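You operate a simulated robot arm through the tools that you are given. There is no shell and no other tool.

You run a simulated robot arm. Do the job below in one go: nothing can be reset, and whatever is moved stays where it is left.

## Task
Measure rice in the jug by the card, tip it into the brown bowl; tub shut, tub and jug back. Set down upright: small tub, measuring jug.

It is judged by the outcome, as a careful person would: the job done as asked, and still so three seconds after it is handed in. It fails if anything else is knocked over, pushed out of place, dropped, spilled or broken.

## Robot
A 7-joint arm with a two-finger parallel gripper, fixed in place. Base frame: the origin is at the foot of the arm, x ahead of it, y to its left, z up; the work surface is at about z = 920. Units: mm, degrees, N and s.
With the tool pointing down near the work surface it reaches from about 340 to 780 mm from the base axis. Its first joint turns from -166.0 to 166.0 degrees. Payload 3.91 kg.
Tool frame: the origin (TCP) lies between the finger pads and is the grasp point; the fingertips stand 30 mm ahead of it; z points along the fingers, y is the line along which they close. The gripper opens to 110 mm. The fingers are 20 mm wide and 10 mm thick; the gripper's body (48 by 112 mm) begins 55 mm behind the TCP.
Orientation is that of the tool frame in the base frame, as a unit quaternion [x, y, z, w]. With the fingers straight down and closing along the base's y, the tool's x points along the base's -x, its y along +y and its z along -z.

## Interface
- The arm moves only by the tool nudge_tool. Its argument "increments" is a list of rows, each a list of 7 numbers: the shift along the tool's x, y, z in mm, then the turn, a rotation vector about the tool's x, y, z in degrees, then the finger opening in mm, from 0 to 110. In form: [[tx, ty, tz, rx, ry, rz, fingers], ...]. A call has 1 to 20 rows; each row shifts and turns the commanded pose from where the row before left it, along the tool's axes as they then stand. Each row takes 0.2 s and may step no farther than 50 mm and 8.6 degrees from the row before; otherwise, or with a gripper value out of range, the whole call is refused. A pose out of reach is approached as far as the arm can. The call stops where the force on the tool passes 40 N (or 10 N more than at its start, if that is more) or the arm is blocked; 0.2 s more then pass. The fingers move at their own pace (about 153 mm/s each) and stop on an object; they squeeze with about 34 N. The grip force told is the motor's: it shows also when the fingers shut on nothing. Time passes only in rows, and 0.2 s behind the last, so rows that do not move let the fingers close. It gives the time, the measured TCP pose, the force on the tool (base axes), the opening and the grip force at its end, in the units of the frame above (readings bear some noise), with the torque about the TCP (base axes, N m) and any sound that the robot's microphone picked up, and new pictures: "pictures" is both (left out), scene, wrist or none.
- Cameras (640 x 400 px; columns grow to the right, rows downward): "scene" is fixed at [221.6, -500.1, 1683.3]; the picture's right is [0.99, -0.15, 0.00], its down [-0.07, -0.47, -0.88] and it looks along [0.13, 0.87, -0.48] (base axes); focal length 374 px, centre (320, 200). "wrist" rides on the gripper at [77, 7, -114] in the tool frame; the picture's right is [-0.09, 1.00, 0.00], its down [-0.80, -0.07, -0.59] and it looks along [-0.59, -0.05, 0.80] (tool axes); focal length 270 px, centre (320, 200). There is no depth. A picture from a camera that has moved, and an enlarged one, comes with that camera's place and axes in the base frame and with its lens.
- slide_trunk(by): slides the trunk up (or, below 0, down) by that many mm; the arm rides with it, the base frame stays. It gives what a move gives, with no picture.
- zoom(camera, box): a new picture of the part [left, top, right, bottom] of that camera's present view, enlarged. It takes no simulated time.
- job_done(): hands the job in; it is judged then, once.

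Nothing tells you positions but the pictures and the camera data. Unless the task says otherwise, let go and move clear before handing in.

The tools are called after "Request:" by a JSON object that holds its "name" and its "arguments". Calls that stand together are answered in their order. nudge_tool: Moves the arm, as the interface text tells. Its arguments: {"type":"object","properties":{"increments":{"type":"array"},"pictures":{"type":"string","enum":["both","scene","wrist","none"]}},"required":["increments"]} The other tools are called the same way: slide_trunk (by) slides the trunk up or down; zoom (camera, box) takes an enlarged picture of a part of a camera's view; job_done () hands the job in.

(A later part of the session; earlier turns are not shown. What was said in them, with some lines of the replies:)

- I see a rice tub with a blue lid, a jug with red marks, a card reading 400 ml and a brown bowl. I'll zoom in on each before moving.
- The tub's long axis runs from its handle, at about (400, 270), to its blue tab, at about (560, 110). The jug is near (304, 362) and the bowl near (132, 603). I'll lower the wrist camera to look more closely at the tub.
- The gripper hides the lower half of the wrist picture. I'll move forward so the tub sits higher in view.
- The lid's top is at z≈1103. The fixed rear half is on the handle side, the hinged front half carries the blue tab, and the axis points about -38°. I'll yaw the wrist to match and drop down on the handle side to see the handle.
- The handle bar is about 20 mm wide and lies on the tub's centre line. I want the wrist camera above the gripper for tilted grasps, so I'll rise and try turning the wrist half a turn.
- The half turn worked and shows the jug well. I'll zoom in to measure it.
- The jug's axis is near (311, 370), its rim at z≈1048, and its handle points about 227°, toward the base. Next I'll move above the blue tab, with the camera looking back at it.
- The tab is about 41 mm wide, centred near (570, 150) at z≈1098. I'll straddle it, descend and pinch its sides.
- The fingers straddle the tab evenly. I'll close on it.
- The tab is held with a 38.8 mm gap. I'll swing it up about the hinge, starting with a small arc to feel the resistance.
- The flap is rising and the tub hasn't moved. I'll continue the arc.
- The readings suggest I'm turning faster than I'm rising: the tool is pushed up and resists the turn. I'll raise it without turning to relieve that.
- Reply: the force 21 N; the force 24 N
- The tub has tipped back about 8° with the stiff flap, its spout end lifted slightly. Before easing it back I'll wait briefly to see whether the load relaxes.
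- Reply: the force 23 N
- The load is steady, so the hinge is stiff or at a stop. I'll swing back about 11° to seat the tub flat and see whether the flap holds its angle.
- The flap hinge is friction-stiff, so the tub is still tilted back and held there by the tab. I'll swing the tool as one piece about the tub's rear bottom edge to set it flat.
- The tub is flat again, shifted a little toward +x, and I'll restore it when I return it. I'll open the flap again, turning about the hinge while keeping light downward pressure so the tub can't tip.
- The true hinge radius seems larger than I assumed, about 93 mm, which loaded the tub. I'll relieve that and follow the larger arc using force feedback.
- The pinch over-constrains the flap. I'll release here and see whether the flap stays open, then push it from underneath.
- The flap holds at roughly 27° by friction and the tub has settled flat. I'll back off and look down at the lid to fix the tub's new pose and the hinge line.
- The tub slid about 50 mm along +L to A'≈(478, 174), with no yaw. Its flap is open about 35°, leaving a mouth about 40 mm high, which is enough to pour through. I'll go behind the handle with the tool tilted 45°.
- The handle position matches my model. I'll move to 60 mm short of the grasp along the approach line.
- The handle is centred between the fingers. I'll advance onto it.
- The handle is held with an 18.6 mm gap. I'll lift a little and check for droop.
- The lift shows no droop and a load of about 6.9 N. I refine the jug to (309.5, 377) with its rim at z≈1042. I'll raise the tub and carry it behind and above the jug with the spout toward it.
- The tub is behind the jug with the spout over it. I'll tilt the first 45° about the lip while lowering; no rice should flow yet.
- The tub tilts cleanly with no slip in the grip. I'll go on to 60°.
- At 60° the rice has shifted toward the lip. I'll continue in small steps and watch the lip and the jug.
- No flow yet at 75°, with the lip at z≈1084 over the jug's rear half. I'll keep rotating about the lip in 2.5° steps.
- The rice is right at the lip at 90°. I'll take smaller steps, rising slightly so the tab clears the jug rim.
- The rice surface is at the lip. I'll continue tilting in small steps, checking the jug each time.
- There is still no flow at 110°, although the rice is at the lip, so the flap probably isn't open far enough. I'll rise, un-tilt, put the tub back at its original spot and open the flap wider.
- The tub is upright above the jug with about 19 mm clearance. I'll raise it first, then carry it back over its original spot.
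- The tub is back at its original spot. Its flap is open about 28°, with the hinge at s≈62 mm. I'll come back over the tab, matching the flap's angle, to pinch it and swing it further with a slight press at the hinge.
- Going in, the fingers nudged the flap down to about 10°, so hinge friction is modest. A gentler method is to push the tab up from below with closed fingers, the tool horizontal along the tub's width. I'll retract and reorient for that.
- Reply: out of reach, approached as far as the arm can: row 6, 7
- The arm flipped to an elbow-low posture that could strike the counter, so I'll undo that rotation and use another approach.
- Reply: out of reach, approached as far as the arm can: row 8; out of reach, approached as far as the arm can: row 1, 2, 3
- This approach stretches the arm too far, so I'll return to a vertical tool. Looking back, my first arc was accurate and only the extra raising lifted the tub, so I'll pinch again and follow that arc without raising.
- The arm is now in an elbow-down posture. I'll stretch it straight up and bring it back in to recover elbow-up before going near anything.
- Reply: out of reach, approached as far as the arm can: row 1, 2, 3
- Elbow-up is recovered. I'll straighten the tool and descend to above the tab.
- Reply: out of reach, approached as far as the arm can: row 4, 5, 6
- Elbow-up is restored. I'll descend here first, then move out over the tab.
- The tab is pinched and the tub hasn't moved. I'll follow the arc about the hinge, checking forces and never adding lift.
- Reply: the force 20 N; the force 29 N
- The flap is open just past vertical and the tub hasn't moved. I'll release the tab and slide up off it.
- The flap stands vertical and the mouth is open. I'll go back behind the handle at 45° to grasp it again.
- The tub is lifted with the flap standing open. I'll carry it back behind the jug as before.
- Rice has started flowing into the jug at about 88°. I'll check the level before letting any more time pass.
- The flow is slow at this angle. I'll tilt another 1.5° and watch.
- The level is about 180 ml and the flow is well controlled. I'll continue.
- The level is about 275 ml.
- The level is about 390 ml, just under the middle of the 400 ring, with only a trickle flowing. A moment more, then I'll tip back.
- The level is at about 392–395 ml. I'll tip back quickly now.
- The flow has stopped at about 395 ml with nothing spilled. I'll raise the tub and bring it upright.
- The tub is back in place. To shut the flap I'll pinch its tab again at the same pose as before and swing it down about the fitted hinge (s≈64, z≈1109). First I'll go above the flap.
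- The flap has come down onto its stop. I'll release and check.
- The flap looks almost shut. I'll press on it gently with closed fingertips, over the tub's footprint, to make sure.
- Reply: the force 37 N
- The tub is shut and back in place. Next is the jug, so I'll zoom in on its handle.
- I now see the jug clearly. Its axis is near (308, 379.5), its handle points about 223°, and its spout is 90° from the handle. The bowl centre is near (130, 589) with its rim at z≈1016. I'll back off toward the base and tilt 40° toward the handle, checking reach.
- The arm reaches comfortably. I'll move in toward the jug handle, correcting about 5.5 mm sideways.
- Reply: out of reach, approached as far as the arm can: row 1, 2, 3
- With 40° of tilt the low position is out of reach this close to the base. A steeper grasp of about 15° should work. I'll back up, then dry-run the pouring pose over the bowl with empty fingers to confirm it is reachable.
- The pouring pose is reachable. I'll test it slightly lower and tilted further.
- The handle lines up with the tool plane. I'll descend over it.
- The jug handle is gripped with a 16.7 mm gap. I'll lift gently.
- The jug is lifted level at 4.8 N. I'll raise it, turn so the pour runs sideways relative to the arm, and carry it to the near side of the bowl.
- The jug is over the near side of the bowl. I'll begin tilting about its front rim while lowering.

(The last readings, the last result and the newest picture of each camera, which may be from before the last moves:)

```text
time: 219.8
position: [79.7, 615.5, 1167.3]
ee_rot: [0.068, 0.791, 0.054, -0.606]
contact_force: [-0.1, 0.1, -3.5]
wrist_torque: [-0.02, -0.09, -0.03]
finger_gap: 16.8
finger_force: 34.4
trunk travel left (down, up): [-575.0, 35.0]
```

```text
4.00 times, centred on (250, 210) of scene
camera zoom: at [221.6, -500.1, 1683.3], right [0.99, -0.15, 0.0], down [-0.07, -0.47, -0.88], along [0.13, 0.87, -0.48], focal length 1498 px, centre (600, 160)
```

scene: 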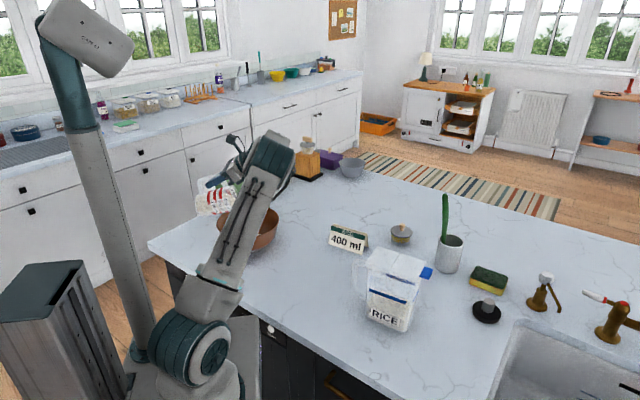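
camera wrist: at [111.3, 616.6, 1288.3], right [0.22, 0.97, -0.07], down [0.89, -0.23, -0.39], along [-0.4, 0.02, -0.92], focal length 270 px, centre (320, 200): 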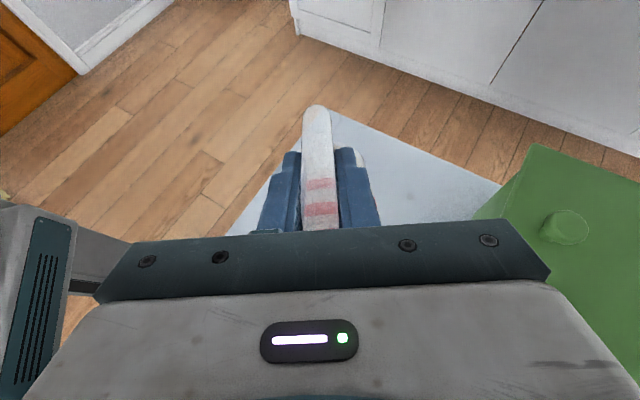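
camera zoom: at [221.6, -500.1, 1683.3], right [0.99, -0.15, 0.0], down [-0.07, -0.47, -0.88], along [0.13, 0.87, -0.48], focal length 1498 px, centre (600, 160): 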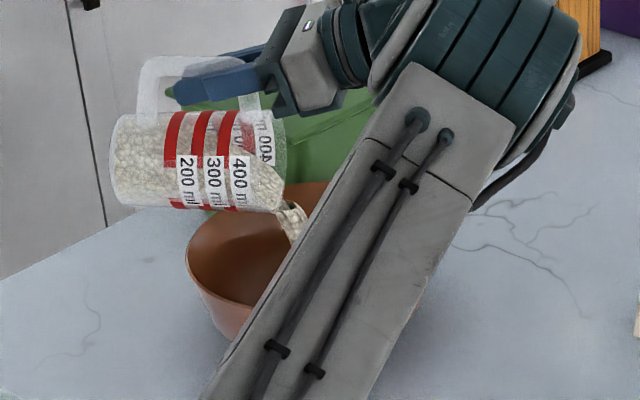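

Rice is pouring from the jug into the bowl. I'll keep tilting slowly about the rim.

Request:
{"name": "nudge_tool", "arguments": {"increments": [[0.1, 0, -7.9, 0, 3.75, 0, 10], [0, 0, 0, 0, 0, 0, 10], [0, 0, 0, 0, 0, 0, 10], [0.1, 0, -7.9, 0, 3.75, 0, 10], [0, 0, 0, 0, 0, 0, 10], [0, 0, 0, 0, 0, 0, 10]], "pictures": "none"}}

Request:
{"name": "zoom", "arguments": {"camera": "scene", "box": [200, 160, 300, 260]}}

Request:
{"name": "nudge_tool", "arguments": {"increments": [[0.1, 0, -7.9, 0, 3.75, 0, 10], [0, 0, 0, 0, 0, 0, 10], [0, 0, 0, 0, 0, 0, 10], [0.1, 0, -7.9, 0, 3.75, 0, 10], [0, 0, 0, 0, 0, 0, 10], [0, 0, 0, 0, 0, 0, 10]], "pictures": "scene"}}

Request:
{"name": "zoom", "arguments": {"camera": "scene", "box": [200, 160, 300, 260]}}

```text
time: 221.2
position: [94.8, 611.8, 1170.0]
ee_rot: [0.065, 0.75, 0.059, -0.655]
contact_force: [0.1, 0.3, -2.4]
wrist_torque: [-0.02, -0.09, 0.03]
finger_gap: 16.9
finger_force: 33.7
trunk travel left (down, up): [-575.0, 35.0]
```

```text
4.00 times, centred on (250, 210) of scene
camera zoom: at [221.6, -500.1, 1683.3], right [0.99, -0.15, 0.0], down [-0.07, -0.47, -0.88], along [0.13, 0.87, -0.48], focal length 1498 px, centre (600, 160)
```

zoom: 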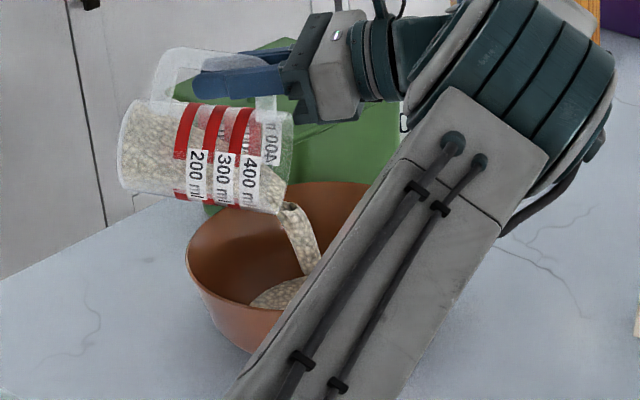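

```text
time: 222.6
position: [111.2, 610.8, 1172.2]
ee_rot: [0.06, 0.706, 0.063, -0.703]
contact_force: [-0.2, 1.0, -2.1]
wrist_torque: [-0.02, -0.06, 0.02]
finger_gap: 16.5
finger_force: 33.9
trunk travel left (down, up): [-575.0, 35.0]
```

scene: 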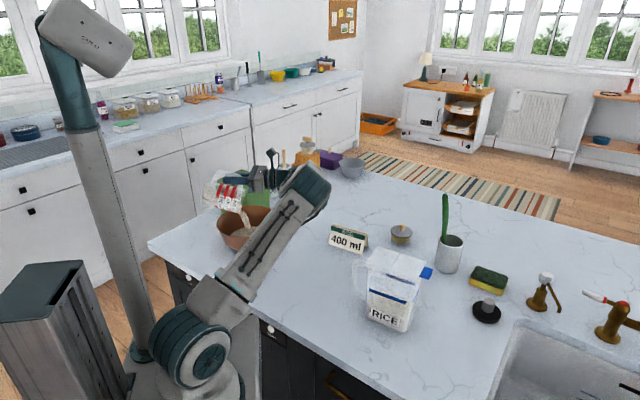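

```text
4.00 times, centred on (250, 210) of scene
camera zoom: at [221.6, -500.1, 1683.3], right [0.99, -0.15, 0.0], down [-0.07, -0.47, -0.88], along [0.13, 0.87, -0.48], focal length 1498 px, centre (600, 160)
```

zoom: 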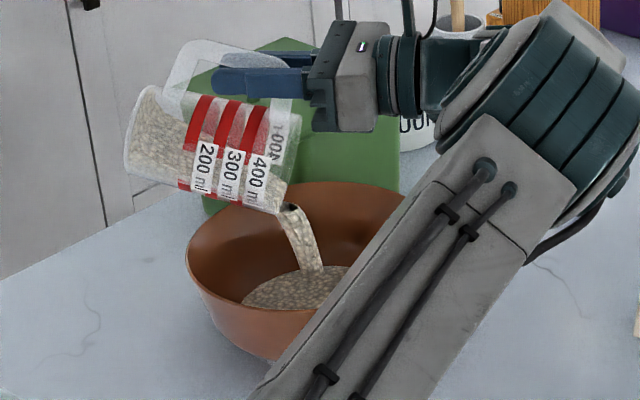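

Request:
{"name": "nudge_tool", "arguments": {"increments": [[0.1, 0, -7.9, 0, 3.75, 0, 10], [0, 0, 0, 0, 0, 0, 10], [0.1, 0, -7.9, 0, 3.75, 0, 10], [0, 0, 0, 0, 0, 0, 10], [0.1, 0, -7.9, 0, 3.75, 0, 10], [0, 0, 0, 0, 0, 0, 10], [0.1, 0, -7.9, 0, 3.75, 0, 10], [0, 0, 0, 0, 0, 0, 10]], "pictures": "scene"}}

Request:
{"name": "zoom", "arguments": {"camera": "scene", "box": [200, 160, 300, 260]}}

```text
time: 224.4
position: [141.6, 602.9, 1168.0]
ee_rot: [-0.052, -0.607, -0.071, 0.789]
contact_force: [0.4, 0.6, -1.4]
wrist_torque: [-0.02, -0.08, 0.03]
finger_gap: 16.3
finger_force: 34.1
trunk travel left (down, up): [-575.0, 35.0]
```

scene: 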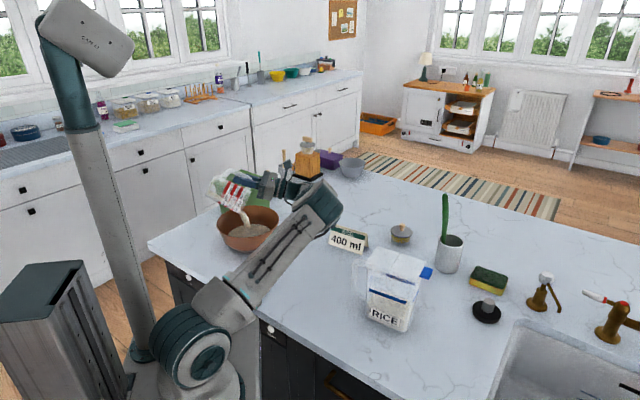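

```text
4.00 times, centred on (250, 210) of scene
camera zoom: at [221.6, -500.1, 1683.3], right [0.99, -0.15, 0.0], down [-0.07, -0.47, -0.88], along [0.13, 0.87, -0.48], focal length 1498 px, centre (600, 160)
```

zoom: 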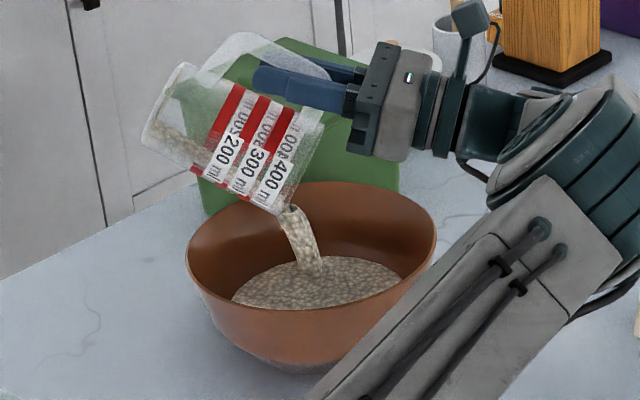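

Request:
{"name": "nudge_tool", "arguments": {"increments": [[0.1, 0, -7.9, 0, 3.75, 0, 10], [0, 0, 0, 0, 0, 0, 10], [0.1, 0, -7.9, 0, 3.75, 0, 10], [0, 0, 0, 0, 0, 0, 10], [0.1, 0, -7.9, 0, 3.75, 0, 10], [0, 0, 0, 0, 0, 0, 10], [0.1, 0, -7.9, 0, 3.75, 0, 10], [0, 0, 0, 0, 0, 0, 10], [0, 0, 0, 0, 0, 0, 10]], "pictures": "scene"}}

Request:
{"name": "zoom", "arguments": {"camera": "scene", "box": [200, 160, 300, 260]}}

```text
time: 226.4
position: [170.0, 599.1, 1160.8]
ee_rot: [-0.043, -0.5, -0.077, 0.862]
contact_force: [0.1, 0.4, -1.8]
wrist_torque: [0.02, -0.05, -0.02]
finger_gap: 16.3
finger_force: 34.5
trunk travel left (down, up): [-575.0, 35.0]
```

scene: 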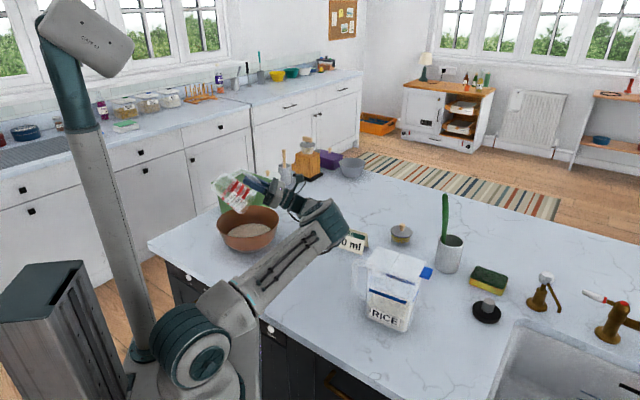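

```text
4.00 times, centred on (250, 210) of scene
camera zoom: at [221.6, -500.1, 1683.3], right [0.99, -0.15, 0.0], down [-0.07, -0.47, -0.88], along [0.13, 0.87, -0.48], focal length 1498 px, centre (600, 160)
```

zoom: 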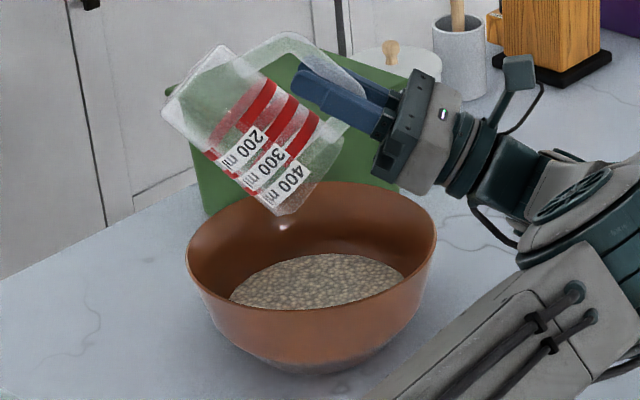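

The jug is empty and the rice sits neatly in the bowl. I'll raise it and turn it upright again.

Request:
{"name": "nudge_tool", "arguments": {"increments": [[34.6, 0, 20, 0, 0, 0, 10], [34.6, 0, 20, 0, 0, 0, 10], [34.6, 0, 20, 0, 0, 0, 10], [34.6, 0, 20, 0, 0, 0, 10], [-1.8, 0, 15.7, 0, -7.5, 0, 10], [-1.8, 0, 15.7, 0, -7.5, 0, 10], [-1.8, 0, 15.7, 0, -7.5, 0, 10], [-1.8, 0, 15.7, 0, -7.5, 0, 10], [-1.8, 0, 15.7, 0, -7.5, 0, 10], [-1.8, 0, 15.7, 0, -7.5, 0, 10], [-1.8, 0, 15.7, 0, -7.5, 0, 10], [-1.8, 0, 15.7, 0, -7.5, 0, 10], [-1.8, 0, 15.7, 0, -7.5, 0, 10], [0, 0, 0, 0, 0, 0, 10]], "pictures": "scene"}}

Request:
{"name": "nudge_tool", "arguments": {"increments": [[-1.8, 0, 15.7, 0, -7.5, 0, 10], [-1.8, 0, 15.7, 0, -7.5, 0, 10], [-1.8, 0, 15.7, 0, -7.5, 0, 10], [-1.8, 0, 15.7, 0, -7.5, 0, 10], [-1.8, 0, 15.7, 0, -7.5, 0, 10], [-1.8, 0, 15.7, 0, -7.5, 0, 10], [-1.8, 0, 15.7, 0, -7.5, 0, 10], [-1.8, 0, 15.7, 0, -7.5, 0, 10], [-1.8, 0, 15.7, 0, -7.5, 0, 10], [0, 0, 0, 0, 0, 0, 10]], "pictures": "both"}}

Request:
{"name": "zoom", "arguments": {"camera": "scene", "box": [180, 120, 310, 280]}}

```text
time: 229.4
position: [39.1, 622.1, 1303.3]
ee_rot: [0.078, 0.895, 0.04, -0.438]
contact_force: [-0.8, -0.5, -0.9]
wrist_torque: [0.0, 0.02, -0.01]
finger_gap: 16.8
finger_force: 34.2
trunk travel left (down, up): [-575.0, 35.0]
```

scene: 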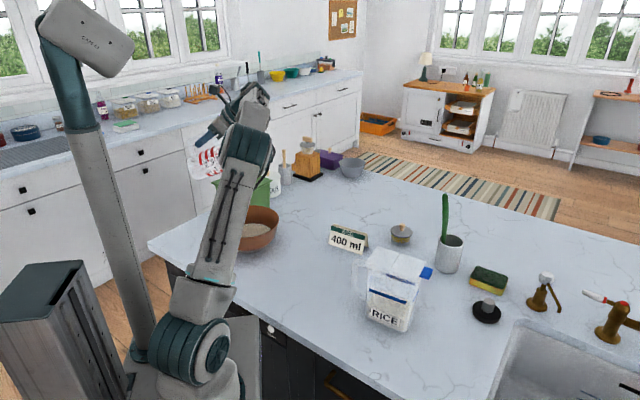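

```text
time: 231.6
position: [0.3, 629.0, 1174.2]
ee_rot: [0.087, 0.987, -0.011, 0.133]
contact_force: [0.2, -0.5, -1.8]
wrist_torque: [0.0, 0.03, 0.0]
finger_gap: 16.4
finger_force: 33.7
trunk travel left (down, up): [-575.0, 35.0]
camera wrist: at [-102.0, 654.2, 1263.8], right [0.26, 0.97, 0.03], down [0.59, -0.18, 0.78], along [0.76, -0.19, -0.62], focal length 270 px, centre (320, 200)
```

scene: 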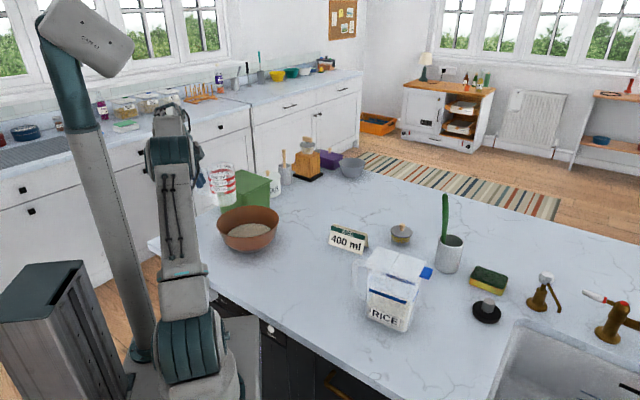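
wrist: 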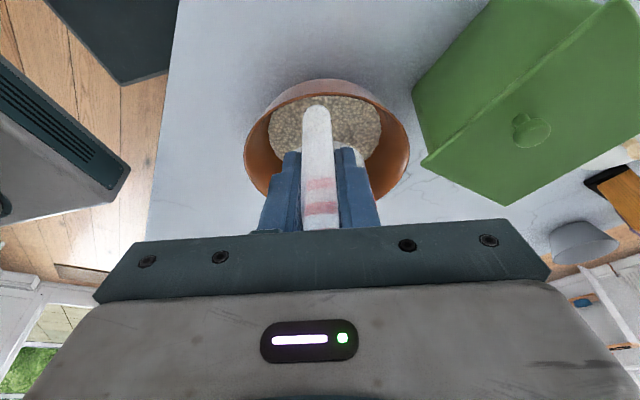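

```text
2.50 times, centred on (245, 200) of scene
camera zoom: at [221.6, -500.1, 1683.3], right [0.99, -0.15, 0.0], down [-0.07, -0.47, -0.88], along [0.13, 0.87, -0.48], focal length 936 px, centre (508, 200)
```

zoom: 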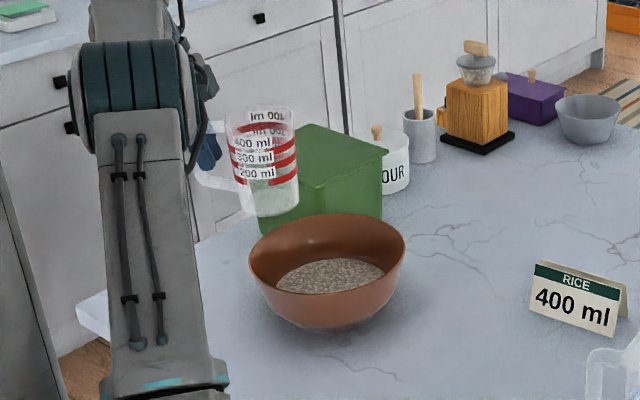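

Request:
{"name": "nudge_tool", "arguments": {"increments": [[-12, 0, -44.4, 0, 0, 0, 10], [-29.15, -25.2, 7.8, 0, 0, 0, 10], [-29.15, -25.2, 7.8, 0, 0, 0, 10], [-29.15, -25.2, 7.8, 0, 0, 0, 10], [-29.15, -25.2, 7.8, 0, 0, 0, 10], [-29.15, -25.2, 7.8, 0, 0, 0, 10], [-29.15, -25.2, 7.8, 0, 0, 0, 10], [-29.15, -25.2, 7.8, 0, 0, 0, 10], [-29.15, -25.2, 7.8, 0, 0, 0, 10], [-29.15, -25.2, 7.8, 0, 0, 0, 10], [-29.15, -25.2, 7.8, 0, 0, 0, 10], [0, 0, 0, -1.967, 0, -7.341, 10], [0, 0, 0, -1.967, 0, -7.341, 10], [0, 0, 0, -1.967, 0, -7.341, 10], [0, 0, 0, -1.967, 0, -7.341, 10], [0, 0, 0, -1.967, 0, -7.341, 10], [0, 0, 0, -1.967, 0, -7.341, 10], [0, 0, 0, -1.967, 0, -7.341, 10], [0, 0, 0, 0, 0, 0, 10]], "pictures": "scene"}}

```text
time: 235.6
position: [254.6, 327.0, 1220.8]
ee_rot: [-0.366, 0.921, 0.049, 0.124]
contact_force: [-0.2, 0.3, -0.3]
wrist_torque: [-0.03, 0.08, 0.02]
finger_gap: 16.8
finger_force: 33.7
trunk travel left (down, up): [-575.0, 35.0]
```

scene: 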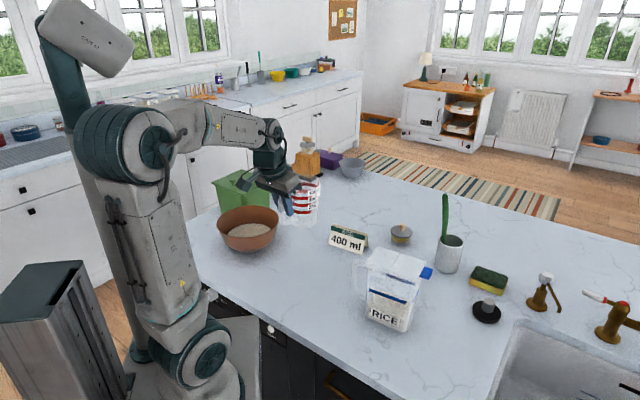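

Request:
{"name": "nudge_tool", "arguments": {"increments": [[9.8, 1.5, 36.7, 0, 0, 0, 10], [9.8, 0, 36.7, 0, 0, 0, 10], [9.8, 0, 36.7, 0, 0, 0, 10], [9.8, 0, 36.7, 0, 0, 0, 10], [9.8, 0, 36.7, 0, 0, 0, 10], [0, 0, 0, 0, 0, 0, 10]], "pictures": "none"}}

Request:
{"name": "zoom", "arguments": {"camera": "scene", "box": [250, 210, 340, 300]}}

```text
time: 237.0
position: [254.2, 331.2, 1030.7]
ee_rot: [-0.365, 0.922, 0.049, 0.124]
contact_force: [0.1, 0.4, -0.2]
wrist_torque: [-0.03, 0.07, -0.02]
finger_gap: 16.7
finger_force: 34.4
trunk travel left (down, up): [-575.0, 35.0]
```

```text
4.44 times, centred on (295, 255) of scene
camera zoom: at [221.6, -500.1, 1683.3], right [0.99, -0.15, 0.0], down [-0.07, -0.47, -0.88], along [0.13, 0.87, -0.48], focal length 1664 px, centre (431, -44)
```

zoom: 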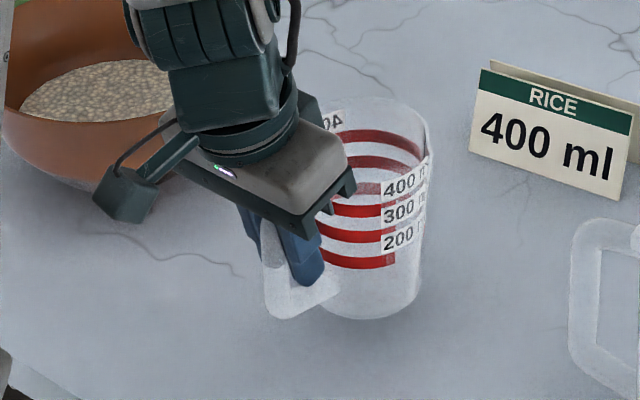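

Request:
{"name": "nudge_tool", "arguments": {"increments": [[4.6, -1.8, 9.2, 0, 0, 0, 10], [2.1, 0, 7.7, 0, 0, 0, 10], [0.8, 0, 2.9, 0, 0, 0, 10], [0, 0, 0, 0, 0, 0, 10]], "pictures": "none"}}

Request:
{"name": "nudge_tool", "arguments": {"increments": [[0.5, 0, 1.9, 0, 0, 0, 10], [0.5, 0, 1.9, 0, 0, 0, 10], [0, 0, 0, 0, 0, 0, 10]], "pictures": "none"}}

Request:
{"name": "zoom", "arguments": {"camera": "scene", "box": [250, 210, 340, 300]}}

```text
time: 238.0
position: [254.3, 327.8, 1009.4]
ee_rot: [-0.365, 0.922, 0.049, 0.124]
contact_force: [-0.8, 1.4, -1.7]
wrist_torque: [-0.07, 0.03, 0.0]
finger_gap: 16.7
finger_force: 34.1
trunk travel left (down, up): [-575.0, 35.0]
```

```text
time: 238.8
position: [254.2, 327.4, 1006.4]
ee_rot: [-0.365, 0.921, 0.049, 0.124]
contact_force: [0.2, -0.3, 2.2]
wrist_torque: [0.21, -0.24, -0.03]
finger_gap: 16.6
finger_force: 34.4
trunk travel left (down, up): [-575.0, 35.0]
```

```text
4.44 times, centred on (295, 255) of scene
camera zoom: at [221.6, -500.1, 1683.3], right [0.99, -0.15, 0.0], down [-0.07, -0.47, -0.88], along [0.13, 0.87, -0.48], focal length 1664 px, centre (431, -44)
```

zoom: 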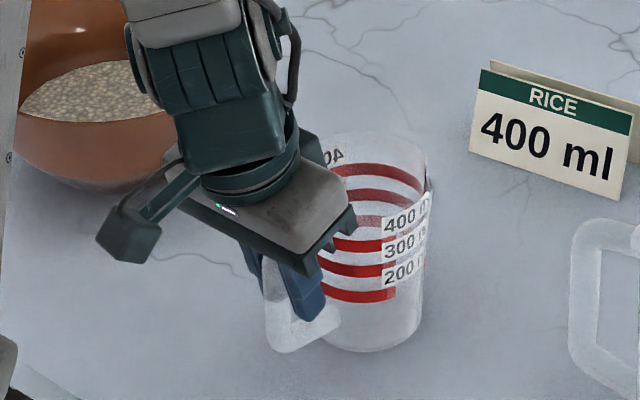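

The jug is down at its original spot. I'll release and withdraw upward.

Request:
{"name": "nudge_tool", "arguments": {"increments": [[0, 0, 0, 0, 0, 0, 25], [0, 0, 0, 0, 0, 0, 50], [0, 0, 0, 0, 0, 0, 50], [0, 0, -15, 0, 0, 0, 50], [0, 0, -25, 0, 0, 0, 50], [0, 0, -40, 0, 0, 0, 50], [0, 0, -40, 0, 0, 0, 50], [0, 0, -45, 0, 0, 0, 50], [0, 0, -45, 0, 0, 0, 50], [0, 0, 0, 0, 0, 0, 50]], "pictures": "both"}}

Request:
{"name": "zoom", "arguments": {"camera": "scene", "box": [270, 225, 350, 295]}}

Request:
{"name": "zoom", "arguments": {"camera": "scene", "box": [340, 230, 460, 340]}}

Request:
{"name": "zoom", "arguments": {"camera": "scene", "box": [150, 150, 330, 300]}}

```text
time: 241.0
position: [212.1, 290.1, 1207.9]
ee_rot: [-0.364, 0.922, 0.049, 0.123]
contact_force: [-0.5, -0.5, 0.3]
wrist_torque: [0.01, 0.0, 0.0]
finger_gap: 49.9
finger_force: 0.1
trunk travel left (down, up): [-575.0, 35.0]
camera wrist: at [131.5, 225.3, 1298.0], right [-0.62, 0.78, 0.02], down [0.5, 0.37, 0.78], along [0.61, 0.5, -0.62], focal length 270 px, centre (320, 200)
```

scene: 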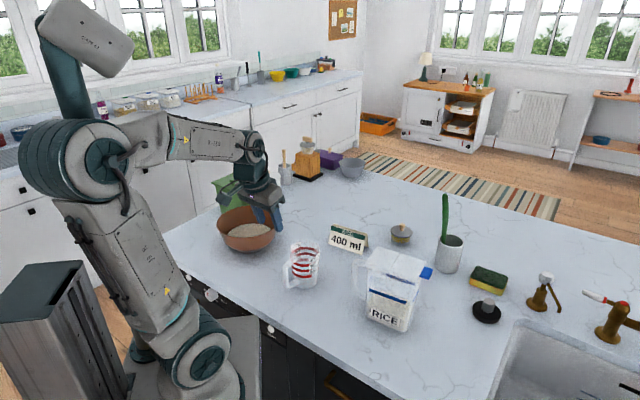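
wrist: 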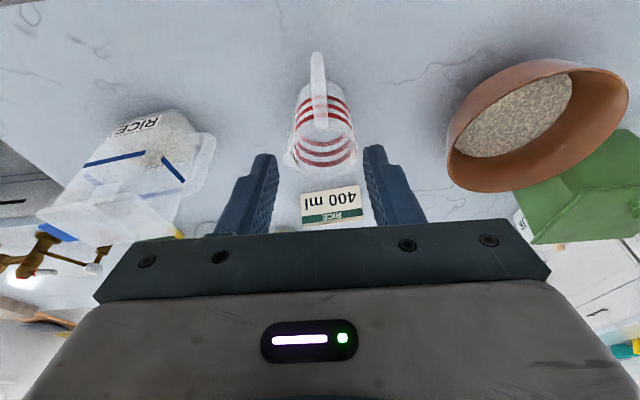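

```text
5.71 times, centred on (310, 260) of scene
camera zoom: at [221.6, -500.1, 1683.3], right [0.99, -0.15, 0.0], down [-0.07, -0.47, -0.88], along [0.13, 0.87, -0.48], focal length 2140 px, centre (377, -143)
```

zoom: 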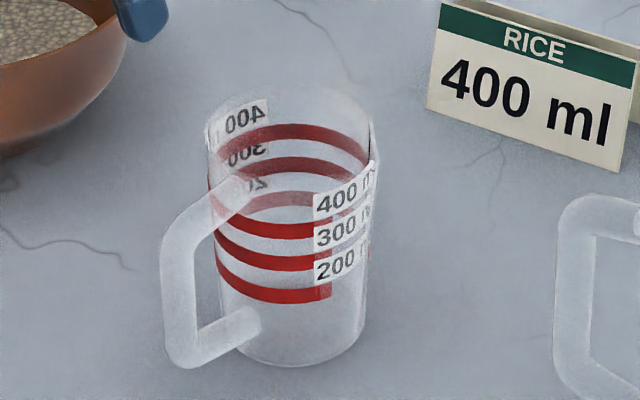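

```text
3.64 times, centred on (400, 285) of scene
camera zoom: at [221.6, -500.1, 1683.3], right [0.99, -0.15, 0.0], down [-0.07, -0.47, -0.88], along [0.13, 0.87, -0.48], focal length 1362 px, centre (29, -109)
```

zoom: 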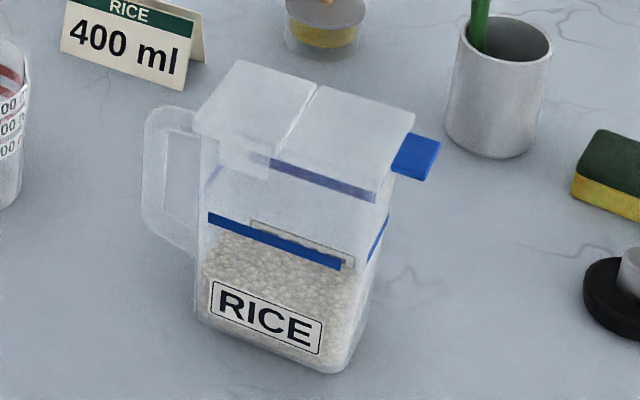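

```text
2.67 times, centred on (240, 225) of scene
camera zoom: at [221.6, -500.1, 1683.3], right [0.99, -0.15, 0.0], down [-0.07, -0.47, -0.88], along [0.13, 0.87, -0.48], focal length 999 px, centre (533, 133)
```

zoom: 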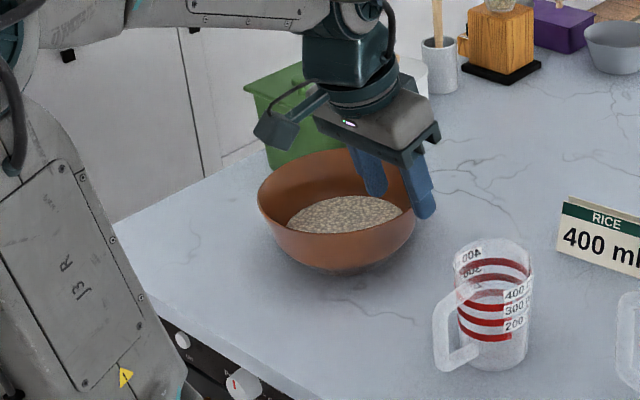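

Jug and tub are back and the bowl holds the rice. I'll check closely that the tub's flap is fully shut.

Request:
{"name": "zoom", "arguments": {"camera": "scene", "box": [370, 235, 430, 295]}}

Request:
{"name": "zoom", "arguments": {"camera": "wrist", "box": [30, 90, 230, 260]}}

```text
6.67 times, centred on (400, 265) of scene
camera zoom: at [221.6, -500.1, 1683.3], right [0.99, -0.15, 0.0], down [-0.07, -0.47, -0.88], along [0.13, 0.87, -0.48], focal length 2496 px, centre (-213, -233)
```

zoom: 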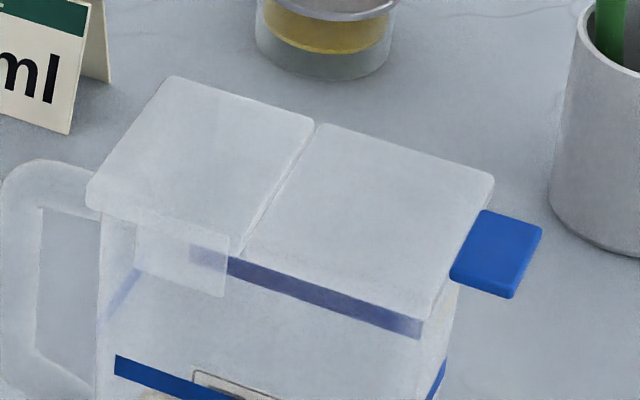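

```text
2.35 times, centred on (130, 175) of wrist
camera zoom: at [131.5, 225.3, 1298.0], right [-0.62, 0.78, 0.02], down [0.5, 0.37, 0.78], along [0.61, 0.5, -0.62], focal length 636 px, centre (767, 259)
```

zoom: 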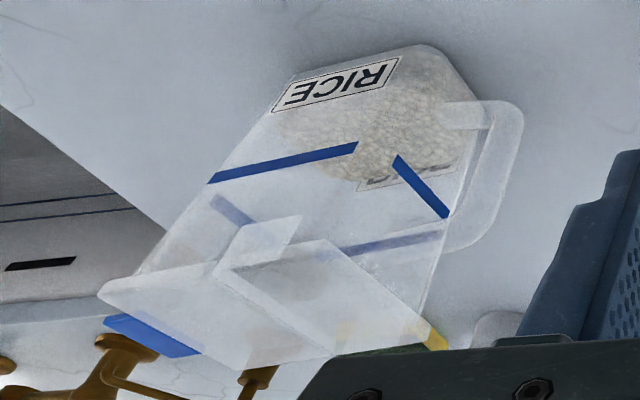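

The lid halves are coplanar, so the tub is shut. The jug stands upright and empty at its original spot, and nothing has spilled. I'll lift the arm a little clearer and hand in.

Request:
{"name": "nudge_tool", "arguments": {"increments": [[0, 0, -40, 0, 0, 0, 50], [0, 0, -40, 0, 0, 0, 50], [0, 0, 0, 0, 0, 0, 50]], "pictures": "scene"}}

Request:
{"name": "job_done", "arguments": {}}

```text
time: 241.8
position: [197.1, 275.3, 1282.5]
ee_rot: [-0.366, 0.921, 0.05, 0.124]
contact_force: [0.0, 0.8, -0.6]
wrist_torque: [-0.01, -0.01, -0.02]
finger_gap: 50.1
finger_force: 0.0
trunk travel left (down, up): [-575.0, 35.0]
```

scene: 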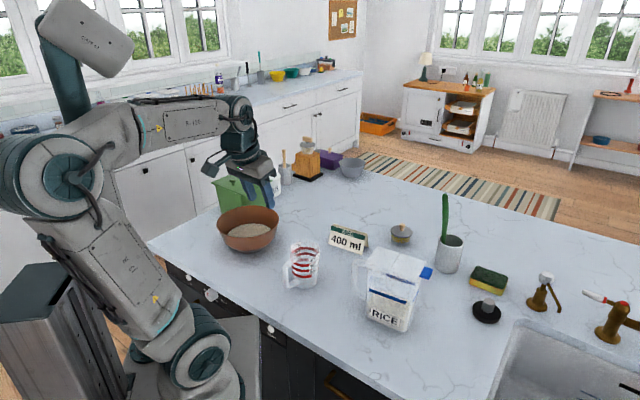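

```text
The job is handed in.
```

The rice is measured and in the brown bowl. The tub is shut, and both the tub and the jug are back upright where they started. I've handed the job in.

- **Measure:** I poured to the 400 ring on the jug. By eye from the camera it came to about 390–395 ml, just under the middle of the ring.
- **Pour:** All of the rice went from the jug into the bowl, and I saw none spilled.
- **Tub:** Opening the stiff flap dragged the tub about 50 mm out of place. I put it back within a few millimetres of its original spot. I pressed the flap down to its stop, and the two halves of the lid line up.
- **Jug:** It is empty and back at its original spot, to within a millimetre or two by eye.

Nothing else appears to have been touched or moved.
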